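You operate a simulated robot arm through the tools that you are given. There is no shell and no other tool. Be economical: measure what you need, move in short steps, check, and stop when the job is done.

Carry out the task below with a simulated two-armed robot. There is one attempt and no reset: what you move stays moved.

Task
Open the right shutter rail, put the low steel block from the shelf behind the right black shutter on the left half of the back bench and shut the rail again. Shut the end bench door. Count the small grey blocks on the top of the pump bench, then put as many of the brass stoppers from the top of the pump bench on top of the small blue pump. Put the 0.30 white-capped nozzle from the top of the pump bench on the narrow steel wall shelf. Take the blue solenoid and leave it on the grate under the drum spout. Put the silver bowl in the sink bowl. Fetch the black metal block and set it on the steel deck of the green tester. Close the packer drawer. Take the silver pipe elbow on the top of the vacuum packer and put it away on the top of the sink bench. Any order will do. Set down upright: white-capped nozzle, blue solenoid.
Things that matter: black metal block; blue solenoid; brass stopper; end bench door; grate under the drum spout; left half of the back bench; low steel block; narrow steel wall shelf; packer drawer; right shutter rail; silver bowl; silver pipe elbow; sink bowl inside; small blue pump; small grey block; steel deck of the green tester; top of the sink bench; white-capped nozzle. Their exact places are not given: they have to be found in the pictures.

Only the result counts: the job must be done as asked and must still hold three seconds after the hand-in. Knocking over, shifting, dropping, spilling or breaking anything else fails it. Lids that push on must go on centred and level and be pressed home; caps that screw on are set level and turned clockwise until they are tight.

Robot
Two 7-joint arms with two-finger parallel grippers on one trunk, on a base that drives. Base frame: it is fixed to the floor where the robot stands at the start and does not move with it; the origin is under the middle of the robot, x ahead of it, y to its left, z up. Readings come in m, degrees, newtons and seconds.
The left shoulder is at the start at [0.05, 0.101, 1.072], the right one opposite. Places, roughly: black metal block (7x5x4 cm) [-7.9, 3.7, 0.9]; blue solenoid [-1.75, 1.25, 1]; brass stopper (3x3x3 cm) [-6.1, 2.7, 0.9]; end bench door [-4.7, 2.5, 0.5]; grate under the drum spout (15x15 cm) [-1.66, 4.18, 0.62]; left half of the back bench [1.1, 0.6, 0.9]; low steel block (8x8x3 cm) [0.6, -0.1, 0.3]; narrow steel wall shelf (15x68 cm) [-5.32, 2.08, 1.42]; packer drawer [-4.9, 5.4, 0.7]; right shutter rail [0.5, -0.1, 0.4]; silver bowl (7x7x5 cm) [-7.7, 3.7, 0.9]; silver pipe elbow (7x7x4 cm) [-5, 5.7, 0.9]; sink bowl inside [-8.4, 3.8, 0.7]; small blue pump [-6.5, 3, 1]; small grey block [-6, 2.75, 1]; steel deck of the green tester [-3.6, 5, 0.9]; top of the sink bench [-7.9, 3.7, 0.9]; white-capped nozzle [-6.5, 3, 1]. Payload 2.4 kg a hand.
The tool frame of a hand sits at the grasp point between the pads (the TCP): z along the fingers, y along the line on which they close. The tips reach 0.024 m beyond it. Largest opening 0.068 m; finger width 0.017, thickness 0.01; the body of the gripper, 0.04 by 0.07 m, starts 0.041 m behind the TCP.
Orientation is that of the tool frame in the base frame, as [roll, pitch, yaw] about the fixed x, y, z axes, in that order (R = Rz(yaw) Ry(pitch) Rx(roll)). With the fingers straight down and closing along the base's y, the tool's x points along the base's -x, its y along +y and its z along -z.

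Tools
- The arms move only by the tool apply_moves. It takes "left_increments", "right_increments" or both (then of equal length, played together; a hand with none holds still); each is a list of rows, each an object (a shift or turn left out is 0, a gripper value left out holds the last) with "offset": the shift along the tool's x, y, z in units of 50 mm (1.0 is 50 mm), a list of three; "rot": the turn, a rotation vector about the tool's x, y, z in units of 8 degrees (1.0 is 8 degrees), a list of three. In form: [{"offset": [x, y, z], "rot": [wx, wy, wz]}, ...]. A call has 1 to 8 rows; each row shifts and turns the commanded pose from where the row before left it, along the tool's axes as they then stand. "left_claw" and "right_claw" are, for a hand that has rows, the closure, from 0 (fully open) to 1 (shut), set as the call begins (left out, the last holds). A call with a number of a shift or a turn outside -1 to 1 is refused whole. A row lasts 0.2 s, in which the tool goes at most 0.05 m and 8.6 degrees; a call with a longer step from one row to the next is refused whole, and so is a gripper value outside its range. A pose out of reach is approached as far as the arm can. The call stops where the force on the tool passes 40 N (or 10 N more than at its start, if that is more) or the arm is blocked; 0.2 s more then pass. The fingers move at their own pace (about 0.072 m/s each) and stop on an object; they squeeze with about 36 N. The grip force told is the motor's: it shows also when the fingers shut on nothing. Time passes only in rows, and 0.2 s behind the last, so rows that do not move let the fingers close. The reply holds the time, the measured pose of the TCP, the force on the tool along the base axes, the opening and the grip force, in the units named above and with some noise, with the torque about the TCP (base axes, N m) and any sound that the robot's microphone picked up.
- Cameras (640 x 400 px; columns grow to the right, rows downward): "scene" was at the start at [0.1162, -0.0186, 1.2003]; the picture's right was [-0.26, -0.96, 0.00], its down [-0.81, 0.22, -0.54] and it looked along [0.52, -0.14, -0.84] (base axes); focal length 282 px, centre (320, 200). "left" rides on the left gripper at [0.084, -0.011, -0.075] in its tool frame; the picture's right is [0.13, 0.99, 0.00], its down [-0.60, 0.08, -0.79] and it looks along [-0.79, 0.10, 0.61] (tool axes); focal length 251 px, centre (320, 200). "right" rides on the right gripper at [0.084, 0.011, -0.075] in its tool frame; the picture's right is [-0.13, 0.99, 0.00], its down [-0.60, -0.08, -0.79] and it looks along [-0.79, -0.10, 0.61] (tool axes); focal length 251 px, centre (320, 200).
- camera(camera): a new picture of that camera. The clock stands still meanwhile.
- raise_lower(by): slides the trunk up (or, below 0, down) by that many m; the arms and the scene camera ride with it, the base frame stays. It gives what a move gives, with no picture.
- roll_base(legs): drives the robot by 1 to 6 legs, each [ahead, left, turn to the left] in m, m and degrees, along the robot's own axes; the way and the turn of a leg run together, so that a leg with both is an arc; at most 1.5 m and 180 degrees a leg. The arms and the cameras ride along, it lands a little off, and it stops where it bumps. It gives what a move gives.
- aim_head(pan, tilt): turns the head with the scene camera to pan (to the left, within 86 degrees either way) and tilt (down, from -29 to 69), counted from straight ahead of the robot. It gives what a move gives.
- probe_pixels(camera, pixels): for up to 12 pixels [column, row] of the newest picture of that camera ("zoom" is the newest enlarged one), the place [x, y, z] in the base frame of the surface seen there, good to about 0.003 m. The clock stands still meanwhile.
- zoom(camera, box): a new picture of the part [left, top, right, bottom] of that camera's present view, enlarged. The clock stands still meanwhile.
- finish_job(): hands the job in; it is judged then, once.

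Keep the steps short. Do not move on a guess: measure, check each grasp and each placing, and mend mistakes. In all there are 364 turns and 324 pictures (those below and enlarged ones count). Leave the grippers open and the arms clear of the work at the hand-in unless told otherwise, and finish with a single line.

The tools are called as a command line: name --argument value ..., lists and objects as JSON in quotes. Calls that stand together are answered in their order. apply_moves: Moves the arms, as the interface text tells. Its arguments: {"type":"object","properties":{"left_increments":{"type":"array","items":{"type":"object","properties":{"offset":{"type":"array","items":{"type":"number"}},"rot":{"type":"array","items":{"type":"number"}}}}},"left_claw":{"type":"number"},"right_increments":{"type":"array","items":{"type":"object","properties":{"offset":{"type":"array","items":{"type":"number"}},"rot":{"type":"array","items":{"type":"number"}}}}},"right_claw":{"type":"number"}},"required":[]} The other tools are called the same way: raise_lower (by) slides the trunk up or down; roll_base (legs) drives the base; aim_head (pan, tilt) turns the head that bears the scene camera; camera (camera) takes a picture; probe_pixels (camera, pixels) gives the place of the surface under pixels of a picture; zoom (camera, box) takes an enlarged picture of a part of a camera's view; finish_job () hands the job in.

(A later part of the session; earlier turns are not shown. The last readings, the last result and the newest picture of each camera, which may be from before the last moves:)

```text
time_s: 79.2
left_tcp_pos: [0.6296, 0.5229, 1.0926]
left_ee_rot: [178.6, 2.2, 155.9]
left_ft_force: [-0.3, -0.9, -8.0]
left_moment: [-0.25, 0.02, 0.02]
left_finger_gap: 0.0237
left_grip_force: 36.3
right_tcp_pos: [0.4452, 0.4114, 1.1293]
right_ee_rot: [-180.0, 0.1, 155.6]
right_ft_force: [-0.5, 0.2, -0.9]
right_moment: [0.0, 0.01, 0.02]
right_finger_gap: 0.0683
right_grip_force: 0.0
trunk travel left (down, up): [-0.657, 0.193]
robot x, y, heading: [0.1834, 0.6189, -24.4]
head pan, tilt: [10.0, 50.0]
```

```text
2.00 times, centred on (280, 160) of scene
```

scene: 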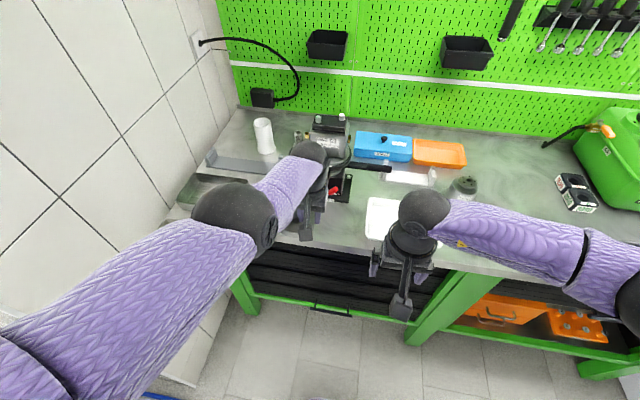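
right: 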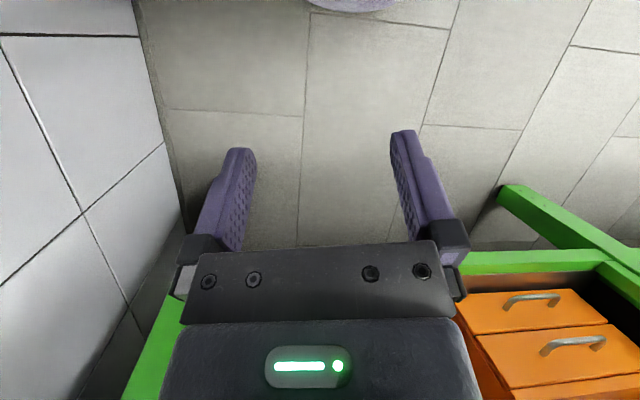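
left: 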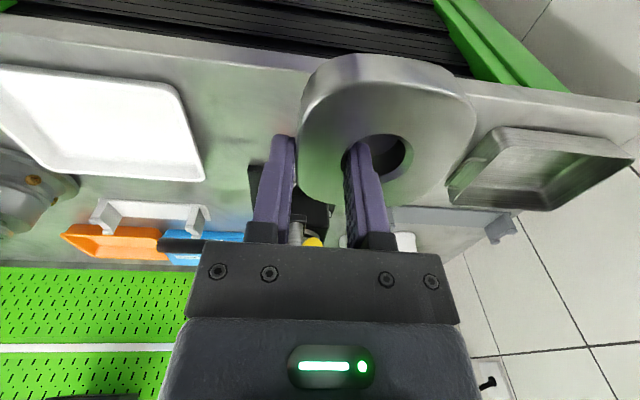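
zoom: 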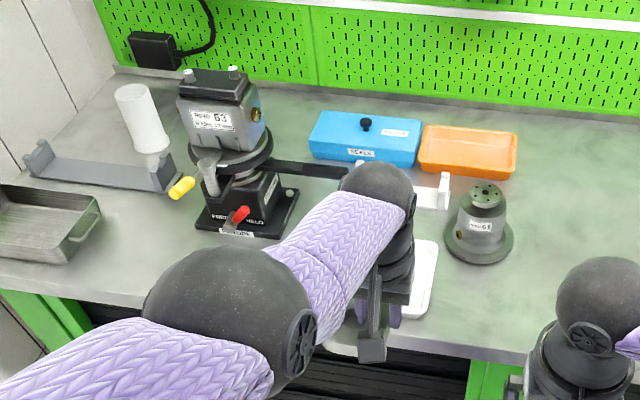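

probe_pixels --camera "zoom" --pixels '[[180, 190], [190, 182], [240, 213], [250, 237], [196, 225], [207, 185], [172, 180], [85, 215], [130, 240], [230, 260], [120, 285], [345, 170]]'

```text
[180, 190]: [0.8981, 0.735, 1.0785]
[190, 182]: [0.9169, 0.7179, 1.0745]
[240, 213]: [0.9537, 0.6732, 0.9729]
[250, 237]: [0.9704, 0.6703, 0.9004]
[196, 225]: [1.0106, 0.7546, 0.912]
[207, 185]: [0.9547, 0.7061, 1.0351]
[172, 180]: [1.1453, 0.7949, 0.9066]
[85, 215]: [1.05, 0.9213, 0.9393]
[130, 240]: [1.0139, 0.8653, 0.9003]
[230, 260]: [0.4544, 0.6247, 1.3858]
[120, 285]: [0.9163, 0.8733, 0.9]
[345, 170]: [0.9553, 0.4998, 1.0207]
```

Projecting into the first picture shows the tester and its yellow lever are where they were (same offset for both) — nothing moved. I'll place the block left of it: t≈1.14, s≈0.505. First drive left 0.38 m at the present distance.

roll_base --legs '[[0, 0.385, 0]]'

```text
time_s: 81.7
left_tcp_pos: [0.7888, 0.8767, 1.0918]
left_ee_rot: [178.7, 2.2, 156.4]
left_ft_force: [-0.5, 0.6, -8.3]
left_moment: [-0.19, 0.05, 0.02]
left_finger_gap: 0.0238
left_grip_force: 36.3
right_tcp_pos: [0.6048, 0.7631, 1.1288]
right_ee_rot: [-179.8, 0.2, 156.0]
right_ft_force: [-0.3, 0.1, 0.9]
right_moment: [0.03, 0.02, 0.0]
right_finger_gap: 0.0679
right_grip_force: 0.1
trunk travel left (down, up): [-0.657, 0.193]
robot x, y, heading: [0.341, 0.9686, -24.4]
head pan, tilt: [10.0, 50.0]
```

In line (t 1.127). Ahead 0.155 m.

roll_base --legs '[[0.155, 0.0, 0]]'

camera --camera "left"

```text
time_s: 83.1
left_tcp_pos: [0.9303, 0.8114, 1.0915]
left_ee_rot: [178.6, 2.1, 156.4]
left_ft_force: [0.2, -0.3, -7.3]
left_moment: [-0.22, 0.04, -0.01]
left_finger_gap: 0.0241
left_grip_force: 36.3
right_tcp_pos: [0.7483, 0.6992, 1.1287]
right_ee_rot: [-179.7, 0.0, 156.0]
right_ft_force: [0.7, -0.3, 0.1]
right_moment: [-0.03, 0.0, 0.03]
right_finger_gap: 0.0681
right_grip_force: 0.1
trunk travel left (down, up): [-0.657, 0.193]
robot x, y, heading: [0.4784, 0.9058, -24.0]
head pan, tilt: [10.0, 50.0]
```

```text
270 pictures are left
```

left: 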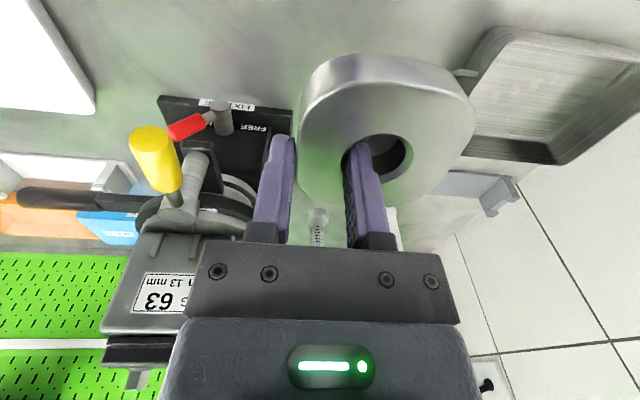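

Clear of the lever and the tray. Lower 0.135 m with the arm.

apply_moves --left_increments '[{"offset": [0, 0, 0.7]}, {"offset": [0, 0, 0.7]}, {"offset": [0, 0, 0.7]}, {"offset": [0, 0, 0.6]}]'

camera --camera "left"

```text
time_s: 84.1
left_tcp_pos: [0.8828, 0.8479, 0.9939]
left_ee_rot: [178.6, 2.2, 156.3]
left_ft_force: [-0.2, 0.0, -8.1]
left_moment: [-0.21, 0.06, -0.02]
left_finger_gap: 0.0239
left_grip_force: 35.9
left hand out of reach, approached as far as the arm can: row 1, 2, 3, 4
right_tcp_pos: [0.7458, 0.6986, 1.1288]
right_ee_rot: [-179.9, 0.1, 156.0]
right_ft_force: [0.7, -0.6, 0.4]
right_moment: [-0.01, 0.0, 0.03]
right_finger_gap: 0.0682
right_grip_force: 0.0
trunk travel left (down, up): [-0.657, 0.193]
robot x, y, heading: [0.481, 0.9043, -24.1]
head pan, tilt: [10.0, 50.0]
```

```text
269 pictures are left
```

left: 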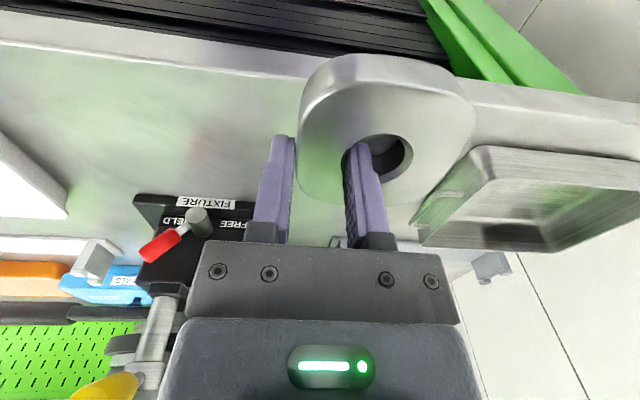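

Reach pulled it back 6 cm. I drive ahead 0.06 (and 1 cm right) and lower with the trunk instead.

roll_base --legs '[[0.06, -0.012, 0]]'

raise_lower --by -0.04

camera --camera "left"

camera --camera "scene"

```text
time_s: 85.0
left_tcp_pos: [0.9339, 0.8105, 0.9944]
left_ee_rot: [178.6, 2.1, 156.3]
left_ft_force: [1.3, -1.0, -8.4]
left_moment: [-0.17, 0.06, -0.04]
left_finger_gap: 0.0237
left_grip_force: 36.4
right_tcp_pos: [0.7973, 0.6641, 1.1269]
right_ee_rot: [-179.9, -0.1, 155.8]
right_ft_force: [0.7, 0.0, -0.5]
right_moment: [0.01, 0.02, -0.02]
right_finger_gap: 0.0683
right_grip_force: 0.0
trunk travel left (down, up): [-0.657, 0.193]
robot x, y, heading: [0.5299, 0.8696, -24.3]
head pan, tilt: [10.0, 50.0]
```

```text
time_s: 85.9
left_tcp_pos: [0.9314, 0.8128, 0.9549]
left_ee_rot: [178.6, 2.2, 156.3]
left_ft_force: [0.3, 0.1, -7.9]
left_moment: [-0.22, 0.02, -0.01]
left_finger_gap: 0.0237
left_grip_force: 36.3
right_tcp_pos: [0.7972, 0.6639, 1.0895]
right_ee_rot: [-179.9, 0.1, 156.0]
right_ft_force: [-0.2, -0.3, -0.3]
right_moment: [0.01, 0.05, -0.02]
right_finger_gap: 0.0679
right_grip_force: 0.1
trunk travel left (down, up): [-0.617, 0.233]
robot x, y, heading: [0.5304, 0.8701, -24.6]
head pan, tilt: [10.0, 50.0]
```

```text
268 pictures are left
```

left: 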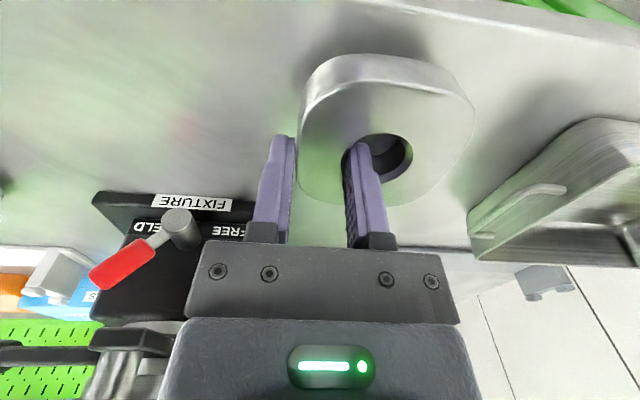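

```text
267 pictures are left
```

scene: 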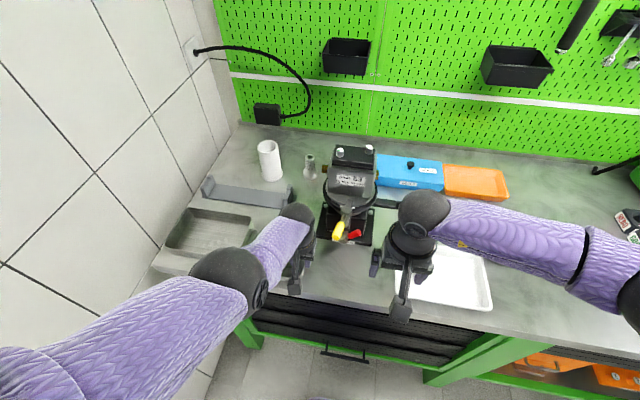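

Block hovers over a free spot. Lower another 0.018 with the trunk, then gently with the arm till contact.

raise_lower --by -0.018

apply_moves --left_increments '[{"offset": [0, 0, 0.06]}, {"offset": [0, 0, 0.06]}]'

camera --camera "left"

```text
time_s: 86.5
left_tcp_pos: [0.9316, 0.813, 0.9365]
left_ee_rot: [178.6, 2.2, 156.3]
left_ft_force: [0.1, -0.4, -7.0]
left_moment: [-0.2, 0.05, -0.01]
left_finger_gap: 0.0236
left_grip_force: 35.9
right_tcp_pos: [0.7963, 0.6637, 1.0703]
right_ee_rot: [-179.8, 0.1, 156.0]
right_ft_force: [-0.1, -0.8, 0.2]
right_moment: [-0.01, 0.0, 0.01]
right_finger_gap: 0.0679
right_grip_force: 0.0
trunk travel left (down, up): [-0.599, 0.251]
robot x, y, heading: [0.5311, 0.8723, -24.0]
head pan, tilt: [10.0, 50.0]
```

```text
time_s: 87.1
left_tcp_pos: [0.9332, 0.8133, 0.9334]
left_ee_rot: [178.6, 2.4, 156.2]
left_ft_force: [7.3, -1.8, 14.5]
left_moment: [-0.03, 0.74, 0.01]
left_finger_gap: 0.0242
left_grip_force: 35.7
right_tcp_pos: [0.7975, 0.6626, 1.0712]
right_ee_rot: [-179.9, 0.0, 156.1]
right_ft_force: [0.4, -0.1, 0.1]
right_moment: [0.02, 0.01, -0.02]
right_finger_gap: 0.0678
right_grip_force: 0.1
trunk travel left (down, up): [-0.599, 0.251]
robot x, y, heading: [0.5324, 0.8691, -24.1]
head pan, tilt: [10.0, 50.0]
```

```text
266 pictures are left
```

left: 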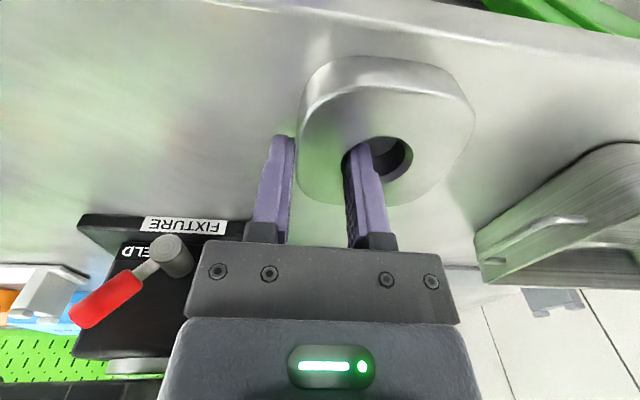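

Touching (14 N). Open to 0.4, then lift straight.

apply_moves --left_increments '[{}, {}, {}]' --left_claw 0.42

apply_moves --left_increments '[{"offset": [0, 0, -0.3]}, {"offset": [0, 0, -0.5]}, {"offset": [0, 0, -0.5]}]'

camera --camera "left"

```text
time_s: 87.9
left_tcp_pos: [0.9319, 0.8138, 0.932]
left_ee_rot: [178.7, 2.2, 156.3]
left_ft_force: [0.6, 0.7, -0.3]
left_moment: [-0.02, -0.01, -0.02]
left_finger_gap: 0.0394
left_grip_force: 0.1
right_tcp_pos: [0.7975, 0.6631, 1.0696]
right_ee_rot: [-179.9, 0.1, 156.1]
right_ft_force: [0.1, -0.5, 0.0]
right_moment: [-0.02, -0.03, 0.01]
right_finger_gap: 0.0683
right_grip_force: 0.0
trunk travel left (down, up): [-0.599, 0.251]
robot x, y, heading: [0.5349, 0.8719, -24.1]
head pan, tilt: [10.0, 50.0]
```

```text
time_s: 88.7
left_tcp_pos: [0.9288, 0.8135, 0.9951]
left_ee_rot: [178.6, 2.1, 156.3]
left_ft_force: [-0.3, -0.2, 0.0]
left_moment: [-0.03, -0.02, 0.01]
left_finger_gap: 0.0393
left_grip_force: 0.1
right_tcp_pos: [0.7967, 0.6632, 1.0699]
right_ee_rot: [-180.0, 0.1, 156.0]
right_ft_force: [0.4, -0.1, 0.1]
right_moment: [-0.02, -0.02, -0.01]
right_finger_gap: 0.0684
right_grip_force: 0.1
trunk travel left (down, up): [-0.599, 0.251]
robot x, y, heading: [0.5284, 0.8684, -24.1]
head pan, tilt: [10.0, 50.0]
```

```text
265 pictures are left
```

left: 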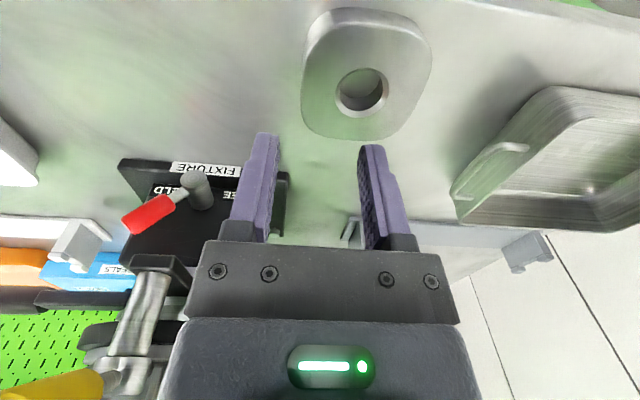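

The block lies flat in the left half. Now back away 0.2 m, and drive right along the bench toward the open shutter.

roll_base --legs '[[-0.2, 0, 0], [0, -0.74, -0.7]]'

raise_lower --by -0.216

aim_head --pan 0 --tilt 50

camera --camera "scene"

```text
time_s: 93.9
left_tcp_pos: [0.4373, 0.221, 0.993]
left_ee_rot: [178.7, 2.2, 155.0]
left_ft_force: [-0.3, 0.2, -0.4]
left_moment: [0.0, -0.01, -0.03]
left_finger_gap: 0.0394
left_grip_force: 0.0
right_tcp_pos: [0.3004, 0.0747, 1.0712]
right_ee_rot: [-179.9, 0.1, 154.7]
right_ft_force: [-0.1, 0.1, 0.3]
right_moment: [0.03, -0.02, 0.01]
right_finger_gap: 0.0682
right_grip_force: 0.1
trunk travel left (down, up): [-0.599, 0.251]
robot x, y, heading: [0.0396, 0.2888, -25.2]
head pan, tilt: [10.0, 50.0]
```

```text
time_s: 96.2
left_tcp_pos: [0.4377, 0.2208, 0.7774]
left_ee_rot: [178.6, 2.2, 155.0]
left_ft_force: [0.7, 0.9, 0.3]
left_moment: [0.02, 0.05, -0.02]
left_finger_gap: 0.0396
left_grip_force: 0.1
right_tcp_pos: [0.3011, 0.0738, 0.8544]
right_ee_rot: [180.0, 0.1, 154.8]
right_ft_force: [0.3, -0.5, -1.2]
right_moment: [0.0, -0.01, 0.0]
right_finger_gap: 0.0679
right_grip_force: 0.1
trunk travel left (down, up): [-0.383, 0.467]
robot x, y, heading: [0.0401, 0.2851, -25.6]
head pan, tilt: [10.0, 50.0]
```

```text
time_s: 96.9
left_tcp_pos: [0.4375, 0.222, 0.7776]
left_ee_rot: [178.6, 2.2, 154.9]
left_ft_force: [0.1, 0.3, -0.1]
left_moment: [-0.02, 0.0, 0.01]
left_finger_gap: 0.0393
left_grip_force: 0.2
right_tcp_pos: [0.3013, 0.0737, 0.8555]
right_ee_rot: [-179.9, 0.1, 154.7]
right_ft_force: [-1.5, -0.1, 0.6]
right_moment: [-0.02, 0.0, -0.01]
right_finger_gap: 0.0681
right_grip_force: 0.1
trunk travel left (down, up): [-0.383, 0.467]
robot x, y, heading: [0.0417, 0.2894, -25.7]
head pan, tilt: [0.0, 50.0]
```

```text
264 pictures are left
```

scene: 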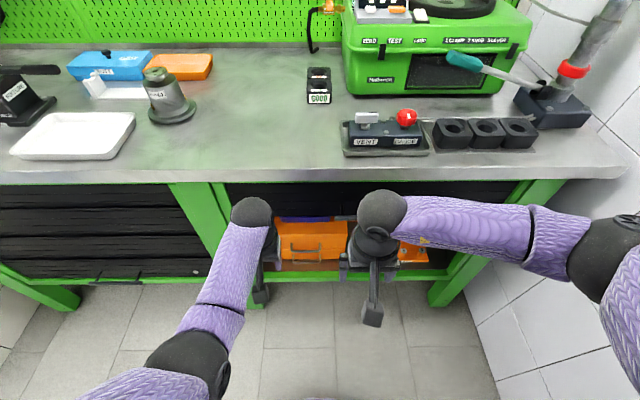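

Now turn the right hand to point forward with fingers closing vertically (mirror of before).

apply_moves --right_increments '[{"rot": [0.577, -0.577, -0.577]}, {"rot": [0.577, -0.577, -0.577]}, {"rot": [0.577, -0.577, -0.577]}, {"rot": [0.577, -0.577, -0.577]}, {"rot": [0.577, -0.577, -0.577]}, {"rot": [0.577, -0.577, -0.577]}, {"rot": [0.577, -0.577, -0.577]}, {"rot": [0.577, -0.577, -0.577]}]'

apply_moves --right_increments '[{"rot": [0.577, -0.577, -0.577]}, {"rot": [0.577, -0.577, -0.577]}, {"rot": [0.577, -0.577, -0.577]}, {"rot": [0.577, -0.577, -0.577]}, {"rot": [0.577, -0.577, -0.577]}, {"rot": [0.577, -0.577, -0.577]}, {"rot": [0.577, -0.577, -0.577]}]'

camera --camera "scene"

```text
time_s: 98.7
left_tcp_pos: [0.4381, 0.2204, 0.7784]
left_ee_rot: [178.5, 2.2, 155.0]
left_ft_force: [0.2, -0.8, 0.3]
left_moment: [0.0, -0.02, -0.01]
left_finger_gap: 0.0395
left_grip_force: 0.0
right_tcp_pos: [0.2999, 0.0737, 0.8539]
right_ee_rot: [-131.2, 19.2, -156.7]
right_ft_force: [-0.3, 0.7, -0.1]
right_moment: [0.01, -0.01, 0.03]
right_finger_gap: 0.0681
right_grip_force: 0.1
trunk travel left (down, up): [-0.383, 0.467]
robot x, y, heading: [0.0406, 0.2821, -25.4]
head pan, tilt: [0.0, 50.0]
```

```text
time_s: 100.3
left_tcp_pos: [0.4371, 0.2217, 0.7781]
left_ee_rot: [178.6, 2.2, 155.0]
left_ft_force: [0.1, 1.2, 0.1]
left_moment: [0.04, 0.01, 0.02]
left_finger_gap: 0.0396
left_grip_force: 0.1
right_tcp_pos: [0.3739, 0.1688, 0.9552]
right_ee_rot: [-90.1, -0.2, -115.4]
right_ft_force: [0.1, 0.8, 0.1]
right_moment: [-0.02, -0.01, 0.02]
right_finger_gap: 0.0679
right_grip_force: 0.1
right hand out of reach, approached as far as the arm can: row 3, 4, 5, 6, 7
trunk travel left (down, up): [-0.383, 0.467]
robot x, y, heading: [0.04, 0.2832, -25.5]
head pan, tilt: [0.0, 50.0]
```

```text
263 pictures are left
```

scene: 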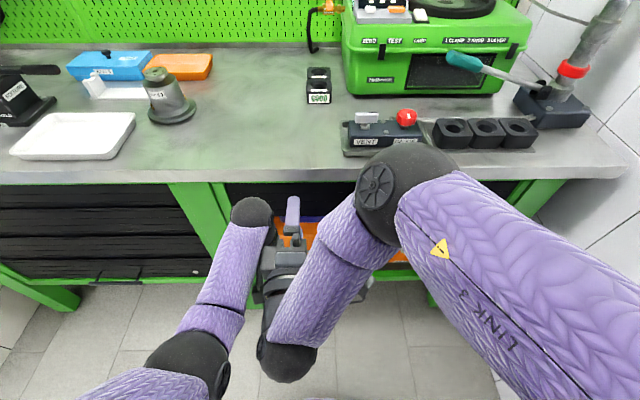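

The tool is level and forward. Move it right 0.17 m and down 0.2 m to the bar's height.

apply_moves --right_increments '[{"offset": [0.7, 0.3, 0]}, {"offset": [0.7, 0.3, 0]}, {"offset": [0.6, 0.7, 0.1]}, {"offset": [0.6, 0.7, 0.1]}, {"offset": [0.5, 0.7, 0.1]}, {"offset": [0.3, 0.7, 0.1]}, {"offset": [0, 0.6, 0.1]}]'

camera --camera "scene"

camera --camera "right"

```text
time_s: 101.9
left_tcp_pos: [0.4371, 0.2216, 0.7782]
left_ee_rot: [178.6, 2.1, 155.0]
left_ft_force: [0.1, -0.3, 0.0]
left_moment: [0.0, -0.01, -0.01]
left_finger_gap: 0.0391
left_grip_force: 0.0
right_tcp_pos: [0.3782, 0.1696, 0.9544]
right_ee_rot: [-90.0, -0.2, -115.4]
right_ft_force: [-0.3, 0.0, 0.5]
right_moment: [0.01, 0.01, 0.04]
right_finger_gap: 0.0683
right_grip_force: 0.0
right hand out of reach, approached as far as the arm can: row 1, 2, 3, 4, 5, 6, 7
trunk travel left (down, up): [-0.383, 0.467]
robot x, y, heading: [0.0411, 0.2892, -25.7]
head pan, tilt: [0.0, 50.0]
```

```text
262 pictures are left
```

scene: 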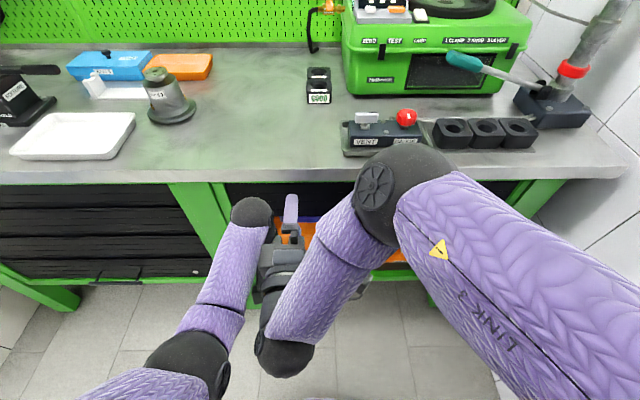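

```text
261 pictures are left
```

right: 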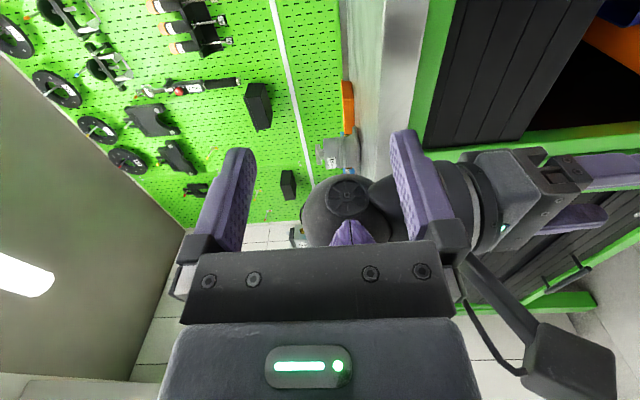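

The arm is stuck in this fold. I try going forward a bit, then right.

apply_moves --right_increments '[{"offset": [0, 0, 0.6]}, {"offset": [0.5, 0, 0.4]}, {"offset": [0.8, 0, 0]}, {"offset": [0.8, 0, 0]}]'

```text
time_s: 102.9
left_tcp_pos: [0.4371, 0.2209, 0.7776]
left_ee_rot: [178.6, 2.2, 155.0]
left_ft_force: [0.3, -0.2, -0.4]
left_moment: [-0.01, 0.01, 0.05]
left_finger_gap: 0.0394
left_grip_force: 0.1
right_tcp_pos: [0.3844, 0.1144, 1.0094]
right_ee_rot: [-90.0, -0.3, -115.5]
right_ft_force: [0.1, 0.8, -0.4]
right_moment: [0.0, 0.02, -0.01]
right_finger_gap: 0.0678
right_grip_force: 0.0
right hand out of reach, approached as far as the arm can: row 1, 2, 3, 4
trunk travel left (down, up): [-0.383, 0.467]
robot x, y, heading: [0.0395, 0.2861, -25.5]
head pan, tilt: [0.0, 50.0]
```

It creeps upward, a wrong branch. I undo the rotation and will instead push the bar down with closed fingers tilted 45°.

apply_moves --right_increments '[{"rot": [-0.577, 0.577, 0.577]}, {"rot": [-0.577, 0.577, 0.577]}, {"rot": [-0.577, 0.577, 0.577]}, {"rot": [-0.577, 0.577, 0.577]}, {"rot": [-0.577, 0.577, 0.577]}, {"rot": [-0.577, 0.577, 0.577]}, {"rot": [-0.577, 0.577, 0.577]}, {"rot": [-0.577, 0.577, 0.577]}]'

apply_moves --right_increments '[{"rot": [-0.577, 0.577, 0.577]}, {"rot": [-0.577, 0.577, 0.577]}, {"rot": [-0.577, 0.577, 0.577]}, {"rot": [-0.577, 0.577, 0.577]}, {"rot": [-0.577, 0.577, 0.577]}, {"rot": [-0.577, 0.577, 0.577]}, {"rot": [-0.577, 0.577, 0.577]}]'

camera --camera "scene"

```text
time_s: 104.7
left_tcp_pos: [0.4363, 0.2205, 0.7775]
left_ee_rot: [178.5, 2.3, 155.0]
left_ft_force: [-0.7, -0.4, 0.4]
left_moment: [0.02, -0.01, -0.02]
left_finger_gap: 0.0397
left_grip_force: 0.2
right_tcp_pos: [0.3839, 0.1129, 1.0087]
right_ee_rot: [-138.3, 19.3, -163.8]
right_ft_force: [-0.1, -0.7, 1.6]
right_moment: [0.02, 0.0, 0.02]
right_finger_gap: 0.0684
right_grip_force: 0.0
trunk travel left (down, up): [-0.383, 0.467]
robot x, y, heading: [0.0416, 0.2815, -25.5]
head pan, tilt: [0.0, 50.0]
```

```text
time_s: 106.3
left_tcp_pos: [0.4375, 0.221, 0.7785]
left_ee_rot: [178.6, 2.2, 154.9]
left_ft_force: [-0.4, -0.1, -0.1]
left_moment: [0.0, -0.02, -0.03]
left_finger_gap: 0.0393
left_grip_force: 0.0
right_tcp_pos: [0.3827, 0.1125, 1.0086]
right_ee_rot: [-179.9, 0.0, 154.7]
right_ft_force: [0.0, 0.8, -0.1]
right_moment: [-0.01, -0.03, 0.03]
right_finger_gap: 0.068
right_grip_force: 0.0
trunk travel left (down, up): [-0.383, 0.467]
robot x, y, heading: [0.0399, 0.284, -25.7]
head pan, tilt: [0.0, 50.0]
```

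```text
260 pictures are left
```

scene: 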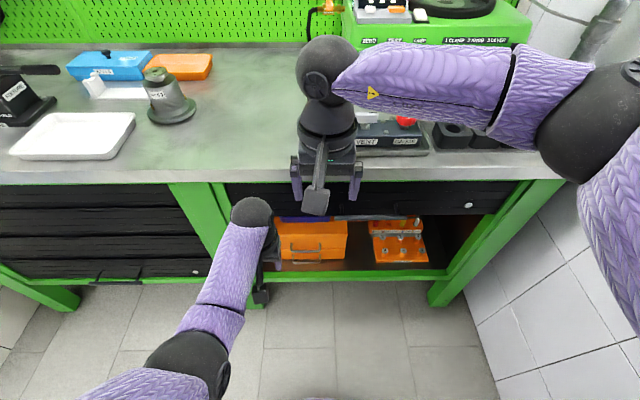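

Right arm is clean again. Lower it to z≈0.80 and shift right 0.12 m, still in front of the bench edge.

apply_moves --right_increments '[{"offset": [0, -0.49, 0.82]}, {"offset": [0, -0.49, 0.82]}, {"offset": [0, -0.49, 0.82]}, {"offset": [0, -0.49, 0.82]}, {"offset": [0, -0.49, 0.82]}]' --right_claw 1

apply_moves --right_increments '[{"rot": [0, -1, 0]}, {"rot": [0, -1, 0]}, {"rot": [0, -1, 0]}, {"rot": [0, -1, 0]}, {"rot": [0, -1, 0]}, {"rot": [0, -0.6, 0]}]'

camera --camera "scene"

```text
time_s: 107.5
left_tcp_pos: [0.4378, 0.2203, 0.7777]
left_ee_rot: [178.6, 2.2, 155.0]
left_ft_force: [-0.2, -0.1, -0.2]
left_moment: [0.02, 0.01, -0.02]
left_finger_gap: 0.0395
left_grip_force: 0.1
right_tcp_pos: [0.3329, 0.001, 0.8037]
right_ee_rot: [-179.8, 0.1, 154.7]
right_ft_force: [-0.6, 0.7, -0.7]
right_moment: [0.03, 0.0, 0.03]
right_finger_gap: 0.0
right_grip_force: 22.9
trunk travel left (down, up): [-0.383, 0.467]
robot x, y, heading: [0.0415, 0.2873, -25.5]
head pan, tilt: [0.0, 50.0]
```

```text
time_s: 108.9
left_tcp_pos: [0.4378, 0.22, 0.7788]
left_ee_rot: [178.6, 2.1, 155.0]
left_ft_force: [0.0, 0.8, 0.2]
left_moment: [0.01, -0.01, -0.01]
left_finger_gap: 0.0396
left_grip_force: 0.0
right_tcp_pos: [0.3355, 0.0079, 0.8046]
right_ee_rot: [179.3, 35.9, 154.7]
right_ft_force: [-1.1, 0.0, 0.7]
right_moment: [0.02, -0.01, 0.0]
right_finger_gap: 0.0
right_grip_force: 23.6
right hand out of reach, approached as far as the arm can: row 5, 6
trunk travel left (down, up): [-0.383, 0.467]
robot x, y, heading: [0.0359, 0.2867, -25.2]
head pan, tilt: [0.0, 50.0]
```

```text
259 pictures are left
```

scene: 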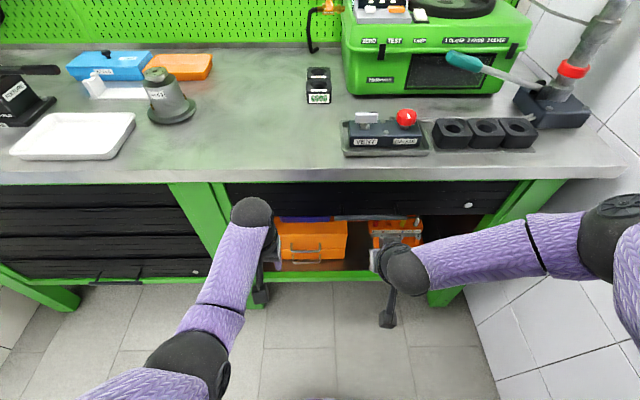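

Tilted 36°, tip at z 0.785, bar top ≈0.76. Move forward 0.12 m so the fingertips come above the bar, and check.

apply_moves --right_increments '[{"offset": [-0.65, -0.06, 0.47]}, {"offset": [-0.65, -0.06, 0.47]}, {"offset": [-0.65, -0.06, 0.47], "rot": [0, -0.6, 0]}]'

zoom --camera "scene" --box '[280, 150, 480, 275]'

camera --camera "right"

```text
time_s: 109.7
left_tcp_pos: [0.4373, 0.2219, 0.7778]
left_ee_rot: [178.6, 2.1, 155.0]
left_ft_force: [-0.1, 0.7, 0.4]
left_moment: [0.01, -0.04, 0.0]
left_finger_gap: 0.0392
left_grip_force: 0.2
right_tcp_pos: [0.4392, -0.0496, 0.8033]
right_ee_rot: [179.2, 40.6, 154.7]
right_ft_force: [-0.1, -0.6, -0.1]
right_moment: [0.01, 0.04, -0.03]
right_finger_gap: 0.0
right_grip_force: 24.3
trunk travel left (down, up): [-0.383, 0.467]
robot x, y, heading: [0.0379, 0.286, -25.4]
head pan, tilt: [0.0, 50.0]
```

```text
3.20 times, centred on (380, 212) of scene
```

zoom: 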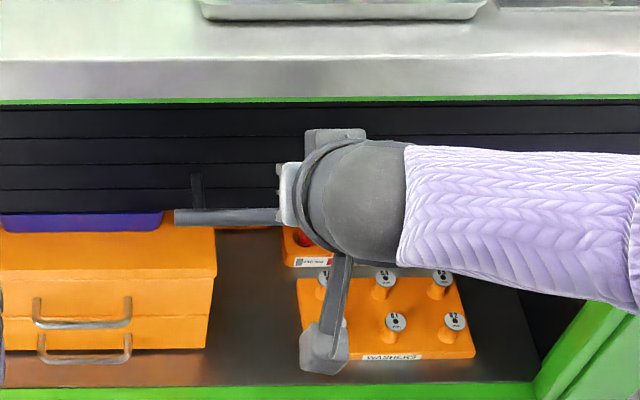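

```text
257 pictures are left
```

right: 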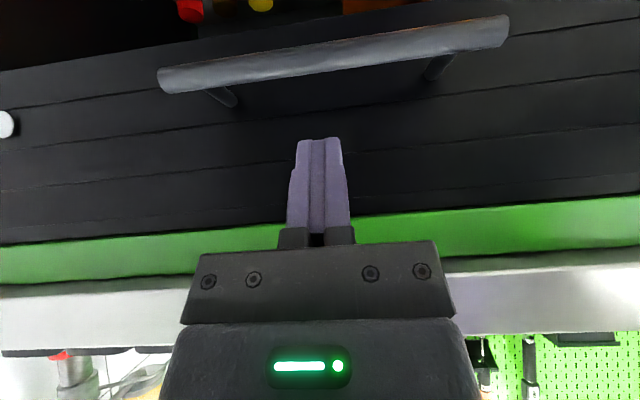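

Fingertips are above the bar, between its posts. I probe the bar.

probe_pixels --camera "right" --pixels '[[200, 78], [320, 60], [470, 38], [320, 70], [320, 48]]'

```text
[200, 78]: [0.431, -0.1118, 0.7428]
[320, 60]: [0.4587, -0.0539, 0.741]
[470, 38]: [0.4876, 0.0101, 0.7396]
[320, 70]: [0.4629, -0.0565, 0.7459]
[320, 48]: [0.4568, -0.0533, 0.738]
```

Bar axis ≈ s 0.445, z 0.74. Go 1 cm forward, then press down 0.06 m and see whether the shutter follows.

apply_moves --right_increments '[{"offset": [-0.15, 0, 0.13]}, {"offset": [0.33, 0, 0.38]}, {"offset": [0.26, 0, 0.3]}, {"offset": [0.26, 0, 0.3]}, {"offset": [0.26, 0, 0.3]}]'

camera --camera "right"

```text
time_s: 110.9
left_tcp_pos: [0.4366, 0.2211, 0.7787]
left_ee_rot: [178.7, 2.2, 154.9]
left_ft_force: [-0.4, 0.0, -0.4]
left_moment: [0.02, -0.02, 0.01]
left_finger_gap: 0.0396
left_grip_force: 0.0
right_tcp_pos: [0.4234, -0.0488, 0.7333]
right_ee_rot: [179.3, 40.7, 154.6]
right_ft_force: [-0.1, 0.2, -0.1]
right_moment: [-0.03, -0.01, -0.03]
right_finger_gap: 0.0
right_grip_force: 23.5
right hand out of reach, approached as far as the arm can: row 3, 4, 5
trunk travel left (down, up): [-0.383, 0.467]
robot x, y, heading: [0.0393, 0.2881, -25.5]
head pan, tilt: [0.0, 50.0]
```

```text
256 pictures are left
```

right: 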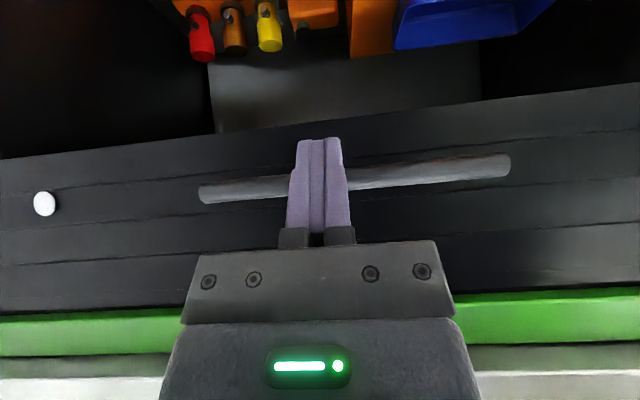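

The reach limit pulled it back in front of the bar. I raise it 0.043, then drive the base 0.027 ahead and will push with the trunk.

apply_moves --right_increments '[{"offset": [-0.28, 0, -0.33]}, {"offset": [-0.28, 0, -0.33]}]'

roll_base --legs '[[0.028, 0, 0]]'

camera --camera "right"

```text
time_s: 111.5
left_tcp_pos: [0.4367, 0.2217, 0.7782]
left_ee_rot: [178.6, 2.2, 154.9]
left_ft_force: [-0.4, 1.2, 0.6]
left_moment: [-0.02, 0.01, 0.01]
left_finger_gap: 0.0396
left_grip_force: 0.0
right_tcp_pos: [0.4226, -0.0491, 0.7783]
right_ee_rot: [179.3, 40.7, 154.6]
right_ft_force: [-0.2, 0.1, 0.6]
right_moment: [-0.01, 0.0, 0.01]
right_finger_gap: 0.0002
right_grip_force: 23.8
trunk travel left (down, up): [-0.383, 0.467]
robot x, y, heading: [0.0382, 0.2872, -25.6]
head pan, tilt: [0.0, 50.0]
```

```text
time_s: 112.4
left_tcp_pos: [0.4628, 0.2078, 0.7787]
left_ee_rot: [178.6, 2.2, 155.0]
left_ft_force: [0.1, 0.6, -0.5]
left_moment: [-0.03, 0.01, -0.01]
left_finger_gap: 0.0393
left_grip_force: 0.1
right_tcp_pos: [0.4483, -0.0605, 0.7769]
right_ee_rot: [179.4, 40.7, 154.6]
right_ft_force: [-0.5, -0.5, 0.2]
right_moment: [0.02, -0.04, -0.01]
right_finger_gap: 0.0001
right_grip_force: 23.7
trunk travel left (down, up): [-0.383, 0.467]
robot x, y, heading: [0.0674, 0.2746, -25.4]
head pan, tilt: [0.0, 50.0]
```

```text
255 pictures are left
```

right: 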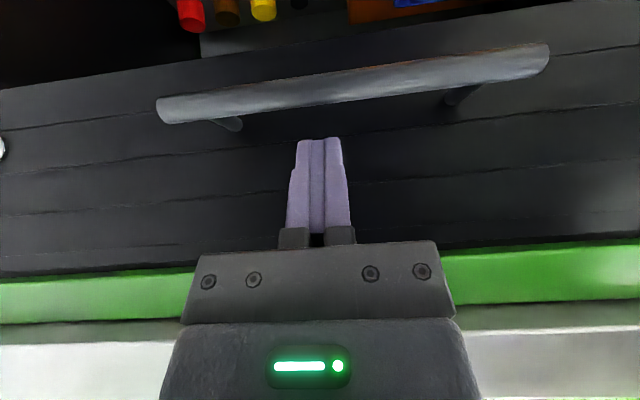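

Tip at s 0.448, z 0.759, just above the bar. Lower the trunk 0.1 m and check.

raise_lower --by -0.1

camera --camera "right"

```text
time_s: 113.7
left_tcp_pos: [0.4634, 0.2092, 0.6774]
left_ee_rot: [178.6, 2.3, 155.0]
left_ft_force: [-0.6, -0.3, 0.5]
left_moment: [0.01, -0.01, -0.02]
left_finger_gap: 0.0392
left_grip_force: 0.0
right_tcp_pos: [0.4488, -0.0602, 0.6784]
right_ee_rot: [179.4, 40.7, 154.7]
right_ft_force: [-0.4, 0.2, -0.2]
right_moment: [-0.01, -0.02, -0.02]
right_finger_gap: 0.0
right_grip_force: 23.9
trunk travel left (down, up): [-0.283, 0.567]
robot x, y, heading: [0.0655, 0.2704, -25.2]
head pan, tilt: [0.0, 50.0]
```

```text
254 pictures are left
```

right: 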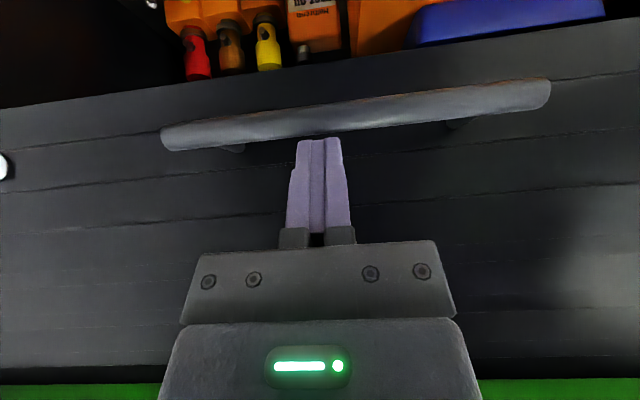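

The bar follows. Lower another 0.28 in two steps.

raise_lower --by -0.14

raise_lower --by -0.14

camera --camera "right"

camera --camera "scene"

```text
time_s: 115.4
left_tcp_pos: [0.4619, 0.2098, 0.5373]
left_ee_rot: [178.6, 2.2, 155.1]
left_ft_force: [1.3, -0.8, 0.6]
left_moment: [-0.02, -0.02, 0.0]
left_finger_gap: 0.0394
left_grip_force: 0.0
right_tcp_pos: [0.4459, -0.0584, 0.5305]
right_ee_rot: [179.4, 39.4, 154.6]
right_ft_force: [0.7, -0.1, 0.9]
right_moment: [0.01, 0.03, 0.01]
right_finger_gap: 0.0003
right_grip_force: 23.4
trunk travel left (down, up): [-0.143, 0.707]
robot x, y, heading: [0.0661, 0.276, -25.6]
head pan, tilt: [0.0, 50.0]
```

```text
time_s: 117.0
left_tcp_pos: [0.4635, 0.2092, 0.3977]
left_ee_rot: [178.6, 2.2, 155.0]
left_ft_force: [-0.3, -0.1, -0.1]
left_moment: [0.01, -0.01, 0.0]
left_finger_gap: 0.0396
left_grip_force: 0.0
right_tcp_pos: [0.4218, -0.0487, 0.3338]
right_ee_rot: [179.4, 31.1, 154.6]
right_ft_force: [0.7, -0.3, 0.0]
right_moment: [0.0, -0.02, 0.0]
right_finger_gap: 0.0
right_grip_force: 23.6
trunk travel left (down, up): [-0.003, 0.847]
robot x, y, heading: [0.063, 0.2712, -25.3]
head pan, tilt: [0.0, 50.0]
```

```text
253 pictures are left
```

right: 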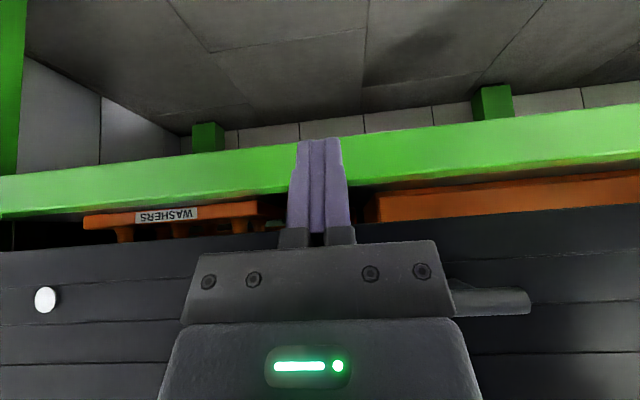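

```text
252 pictures are left
```

scene: 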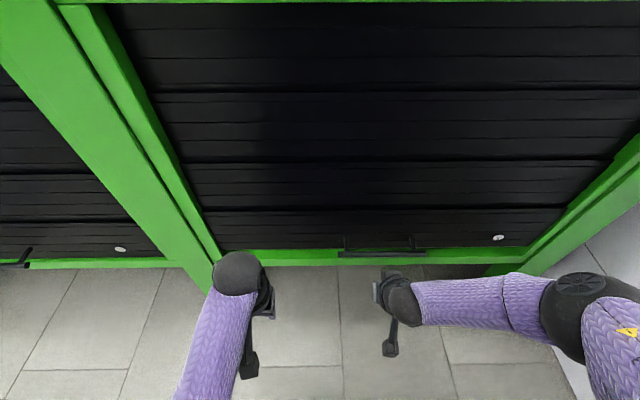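

The hand slid off in front at the very end; the shutter is nearly shut. I probe the bar's present height.

probe_pixels --camera "scene" --pixels '[[360, 254], [385, 254], [410, 253], [300, 262], [385, 240]]'

```text
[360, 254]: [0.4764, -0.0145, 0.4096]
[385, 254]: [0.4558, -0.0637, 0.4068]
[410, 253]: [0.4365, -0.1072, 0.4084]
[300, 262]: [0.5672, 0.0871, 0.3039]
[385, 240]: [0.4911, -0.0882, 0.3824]
```

Bar at z 0.408, needs ~3 cm more. Raise the hand 0.135, move forward 0.03 over the bar.

apply_moves --right_increments '[{"offset": [-0.46, 0, -0.77]}, {"offset": [-0.46, 0, -0.77]}, {"offset": [-0.46, 0, -0.77]}, {"offset": [-0.51, 0, 0.31]}]'

camera --camera "right"

```text
time_s: 118.0
left_tcp_pos: [0.4619, 0.2069, 0.398]
left_ee_rot: [178.6, 2.2, 155.1]
left_ft_force: [-0.3, 1.2, 0.0]
left_moment: [-0.02, 0.02, 0.02]
left_finger_gap: 0.0395
left_grip_force: 0.1
right_tcp_pos: [0.4472, -0.064, 0.4712]
right_ee_rot: [179.5, 31.2, 154.6]
right_ft_force: [0.6, -0.1, 0.4]
right_moment: [-0.02, 0.0, 0.06]
right_finger_gap: 0.0
right_grip_force: 24.1
trunk travel left (down, up): [-0.003, 0.847]
robot x, y, heading: [0.0657, 0.2723, -25.7]
head pan, tilt: [0.0, 50.0]
```

```text
251 pictures are left
```

right: 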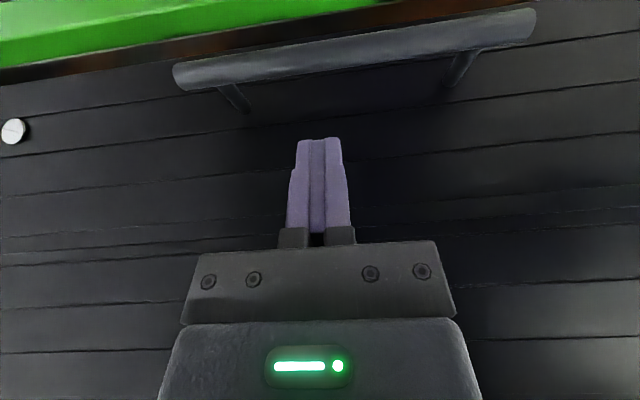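

Tip over the bar. Press down 0.05 m in small rows.

apply_moves --right_increments '[{"offset": [0.2, 0, 0.34]}, {"offset": [0.2, 0, 0.34]}, {"offset": [0.2, 0, 0.34]}]'

apply_moves --right_increments '[{"offset": [0.13, 0, 0.22]}, {"offset": [0.13, 0, 0.22]}]'

camera --camera "right"

```text
time_s: 118.8
left_tcp_pos: [0.463, 0.2086, 0.3984]
left_ee_rot: [178.7, 2.2, 155.0]
left_ft_force: [-0.3, 0.1, 0.0]
left_moment: [0.03, -0.03, 0.02]
left_finger_gap: 0.0393
left_grip_force: 0.1
right_tcp_pos: [0.4472, -0.063, 0.4101]
right_ee_rot: [179.4, 31.1, 154.6]
right_ft_force: [-1.6, 1.5, 2.5]
right_moment: [-0.01, 0.03, -0.01]
right_finger_gap: 0.0001
right_grip_force: 24.3
trunk travel left (down, up): [-0.003, 0.847]
robot x, y, heading: [0.0629, 0.2772, -25.5]
head pan, tilt: [0.0, 50.0]
```

```text
time_s: 119.4
left_tcp_pos: [0.4605, 0.2084, 0.3999]
left_ee_rot: [178.6, 2.4, 154.9]
left_ft_force: [0.0, 0.3, -0.4]
left_moment: [0.0, 0.01, 0.03]
left_finger_gap: 0.0393
left_grip_force: 0.0
right_tcp_pos: [0.4469, -0.0628, 0.3975]
right_ee_rot: [179.3, 31.6, 154.6]
right_ft_force: [-26.7, 9.3, 43.9]
right_moment: [-0.29, 0.33, 0.31]
right_finger_gap: 0.0002
right_grip_force: 23.8
trunk travel left (down, up): [-0.003, 0.847]
robot x, y, heading: [0.0631, 0.2765, -25.2]
head pan, tilt: [0.0, 50.0]
stopped in row 2 (right hand): the force on the tool passed its limit at 63 N (the readings are from after the stop); the commanded pose is now the measured one
```

```text
250 pictures are left
```

right: 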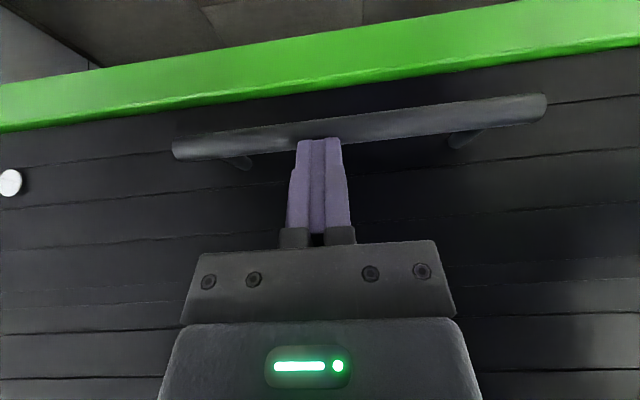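

End stop reached, bar back at ~0.377 — the rail is shut. Lift off, back away and verify.

apply_moves --right_increments '[{"offset": [-0.3, 0, -0.5]}, {"offset": [0.5, 0, -0.5]}, {"offset": [0.7, 0, -0.6]}]'

zoom --camera "scene" --box '[190, 150, 560, 380]'

probe_pixels --camera "scene" --pixels '[[360, 258], [385, 258], [410, 257], [385, 256]]'

```text
time_s: 120.2
left_tcp_pos: [0.4618, 0.2076, 0.3982]
left_ee_rot: [178.7, 2.3, 155.0]
left_ft_force: [0.1, -0.5, -0.6]
left_moment: [-0.02, 0.02, -0.04]
left_finger_gap: 0.0393
left_grip_force: 0.0
right_tcp_pos: [0.3771, -0.0278, 0.4371]
right_ee_rot: [179.3, 31.3, 154.5]
right_ft_force: [0.0, -0.3, -0.3]
right_moment: [0.01, -0.01, 0.01]
right_finger_gap: 0.0
right_grip_force: 23.6
trunk travel left (down, up): [-0.003, 0.847]
robot x, y, heading: [0.0664, 0.2752, -25.7]
head pan, tilt: [0.0, 50.0]
```

```text
1.73 times, centred on (375, 265) of scene
```

zoom: 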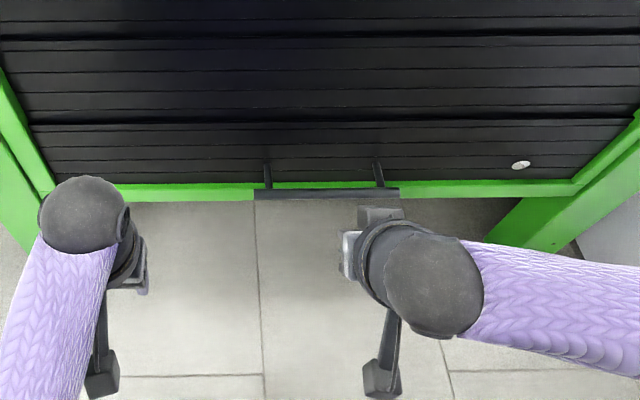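

```text
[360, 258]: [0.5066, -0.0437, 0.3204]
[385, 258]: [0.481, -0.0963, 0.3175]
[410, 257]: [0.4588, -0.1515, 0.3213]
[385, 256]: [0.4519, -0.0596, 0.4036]
```

probe_pixels --camera "zoom" --pixels '[[280, 194], [325, 193], [340, 193], [300, 190]]'

```text
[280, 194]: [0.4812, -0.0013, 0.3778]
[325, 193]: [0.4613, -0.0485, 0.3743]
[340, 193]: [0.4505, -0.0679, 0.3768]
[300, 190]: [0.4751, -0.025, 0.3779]
```

The rail is shut (bar z 0.377). Now straighten the right hand, raise the trunk, drive left along the bench to open floor and look around.

apply_moves --right_increments '[{"offset": [0.3, 0, -0.3], "rot": [0, 1, 0]}, {"rot": [0, 1, 0]}, {"rot": [0, 1, 0]}, {"rot": [0, 0.9, 0]}]' --right_claw 0

raise_lower --by 0.4

roll_base --legs '[[-0.03, 0.6, 0]]'

aim_head --pan 86 --tilt 15

camera --camera "scene"

```text
time_s: 121.2
left_tcp_pos: [0.4625, 0.2085, 0.3979]
left_ee_rot: [178.5, 2.2, 155.0]
left_ft_force: [1.1, 0.6, -0.6]
left_moment: [-0.03, -0.04, 0.01]
left_finger_gap: 0.0392
left_grip_force: 0.0
right_tcp_pos: [0.3571, -0.0203, 0.4426]
right_ee_rot: [179.4, -0.1, 154.9]
right_ft_force: [0.2, 0.4, 0.3]
right_moment: [-0.02, -0.01, 0.01]
right_finger_gap: 0.0681
right_grip_force: 0.0
trunk travel left (down, up): [-0.003, 0.847]
robot x, y, heading: [0.0639, 0.2771, -25.5]
head pan, tilt: [0.0, 50.0]
```

```text
time_s: 125.0
left_tcp_pos: [0.4614, 0.2086, 0.7963]
left_ee_rot: [178.6, 2.2, 155.0]
left_ft_force: [-0.6, -0.2, 0.1]
left_moment: [0.02, -0.01, 0.01]
left_finger_gap: 0.0394
left_grip_force: 0.0
right_tcp_pos: [0.357, -0.0214, 0.8439]
right_ee_rot: [179.5, 0.1, 155.0]
right_ft_force: [0.1, -0.4, -1.0]
right_moment: [0.01, 0.0, -0.01]
right_finger_gap: 0.0678
right_grip_force: 0.1
trunk travel left (down, up): [-0.403, 0.447]
robot x, y, heading: [0.0609, 0.2731, -25.5]
head pan, tilt: [0.0, 50.0]
```

```text
time_s: 128.3
left_tcp_pos: [0.6868, 0.7572, 0.7979]
left_ee_rot: [178.6, 2.2, 155.6]
left_ft_force: [0.3, -0.8, 0.5]
left_moment: [-0.02, 0.01, 0.0]
left_finger_gap: 0.0394
left_grip_force: 0.0
right_tcp_pos: [0.5831, 0.5279, 0.8434]
right_ee_rot: [179.5, 0.2, 155.5]
right_ft_force: [0.2, -1.1, 0.3]
right_moment: [0.02, -0.02, 0.04]
right_finger_gap: 0.0676
right_grip_force: 0.0
trunk travel left (down, up): [-0.403, 0.447]
robot x, y, heading: [0.2878, 0.8191, -24.9]
head pan, tilt: [0.0, 50.0]
```

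```text
time_s: 129.9
left_tcp_pos: [0.6867, 0.7568, 0.7976]
left_ee_rot: [178.6, 2.2, 155.6]
left_ft_force: [0.1, 0.0, -0.8]
left_moment: [-0.01, -0.01, 0.0]
left_finger_gap: 0.0394
left_grip_force: 0.0
right_tcp_pos: [0.5835, 0.5278, 0.8449]
right_ee_rot: [179.3, 0.1, 155.5]
right_ft_force: [-0.5, 0.3, -0.2]
right_moment: [-0.01, -0.01, 0.03]
right_finger_gap: 0.0678
right_grip_force: 0.1
trunk travel left (down, up): [-0.403, 0.447]
robot x, y, heading: [0.2896, 0.8187, -25.2]
head pan, tilt: [85.9, 15.0]
```

```text
248 pictures are left
```

scene: 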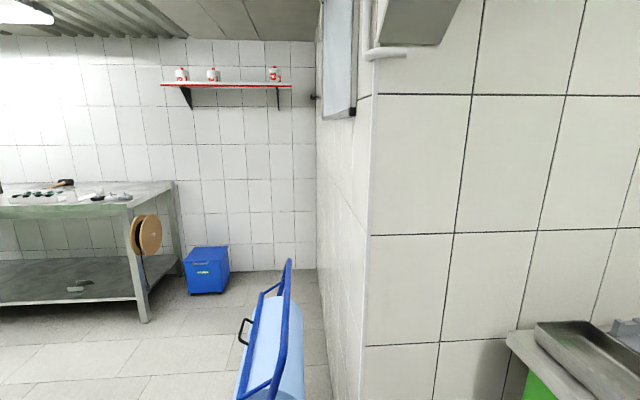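

probe_pixels --camera "scene" --pixels '[[287, 265], [250, 370], [280, 380], [205, 270], [140, 300], [350, 300]]'

```text
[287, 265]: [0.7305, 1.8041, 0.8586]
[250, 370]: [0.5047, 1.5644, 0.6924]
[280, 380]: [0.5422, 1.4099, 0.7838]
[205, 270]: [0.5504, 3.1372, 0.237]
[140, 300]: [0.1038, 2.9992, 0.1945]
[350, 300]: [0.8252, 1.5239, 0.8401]
```

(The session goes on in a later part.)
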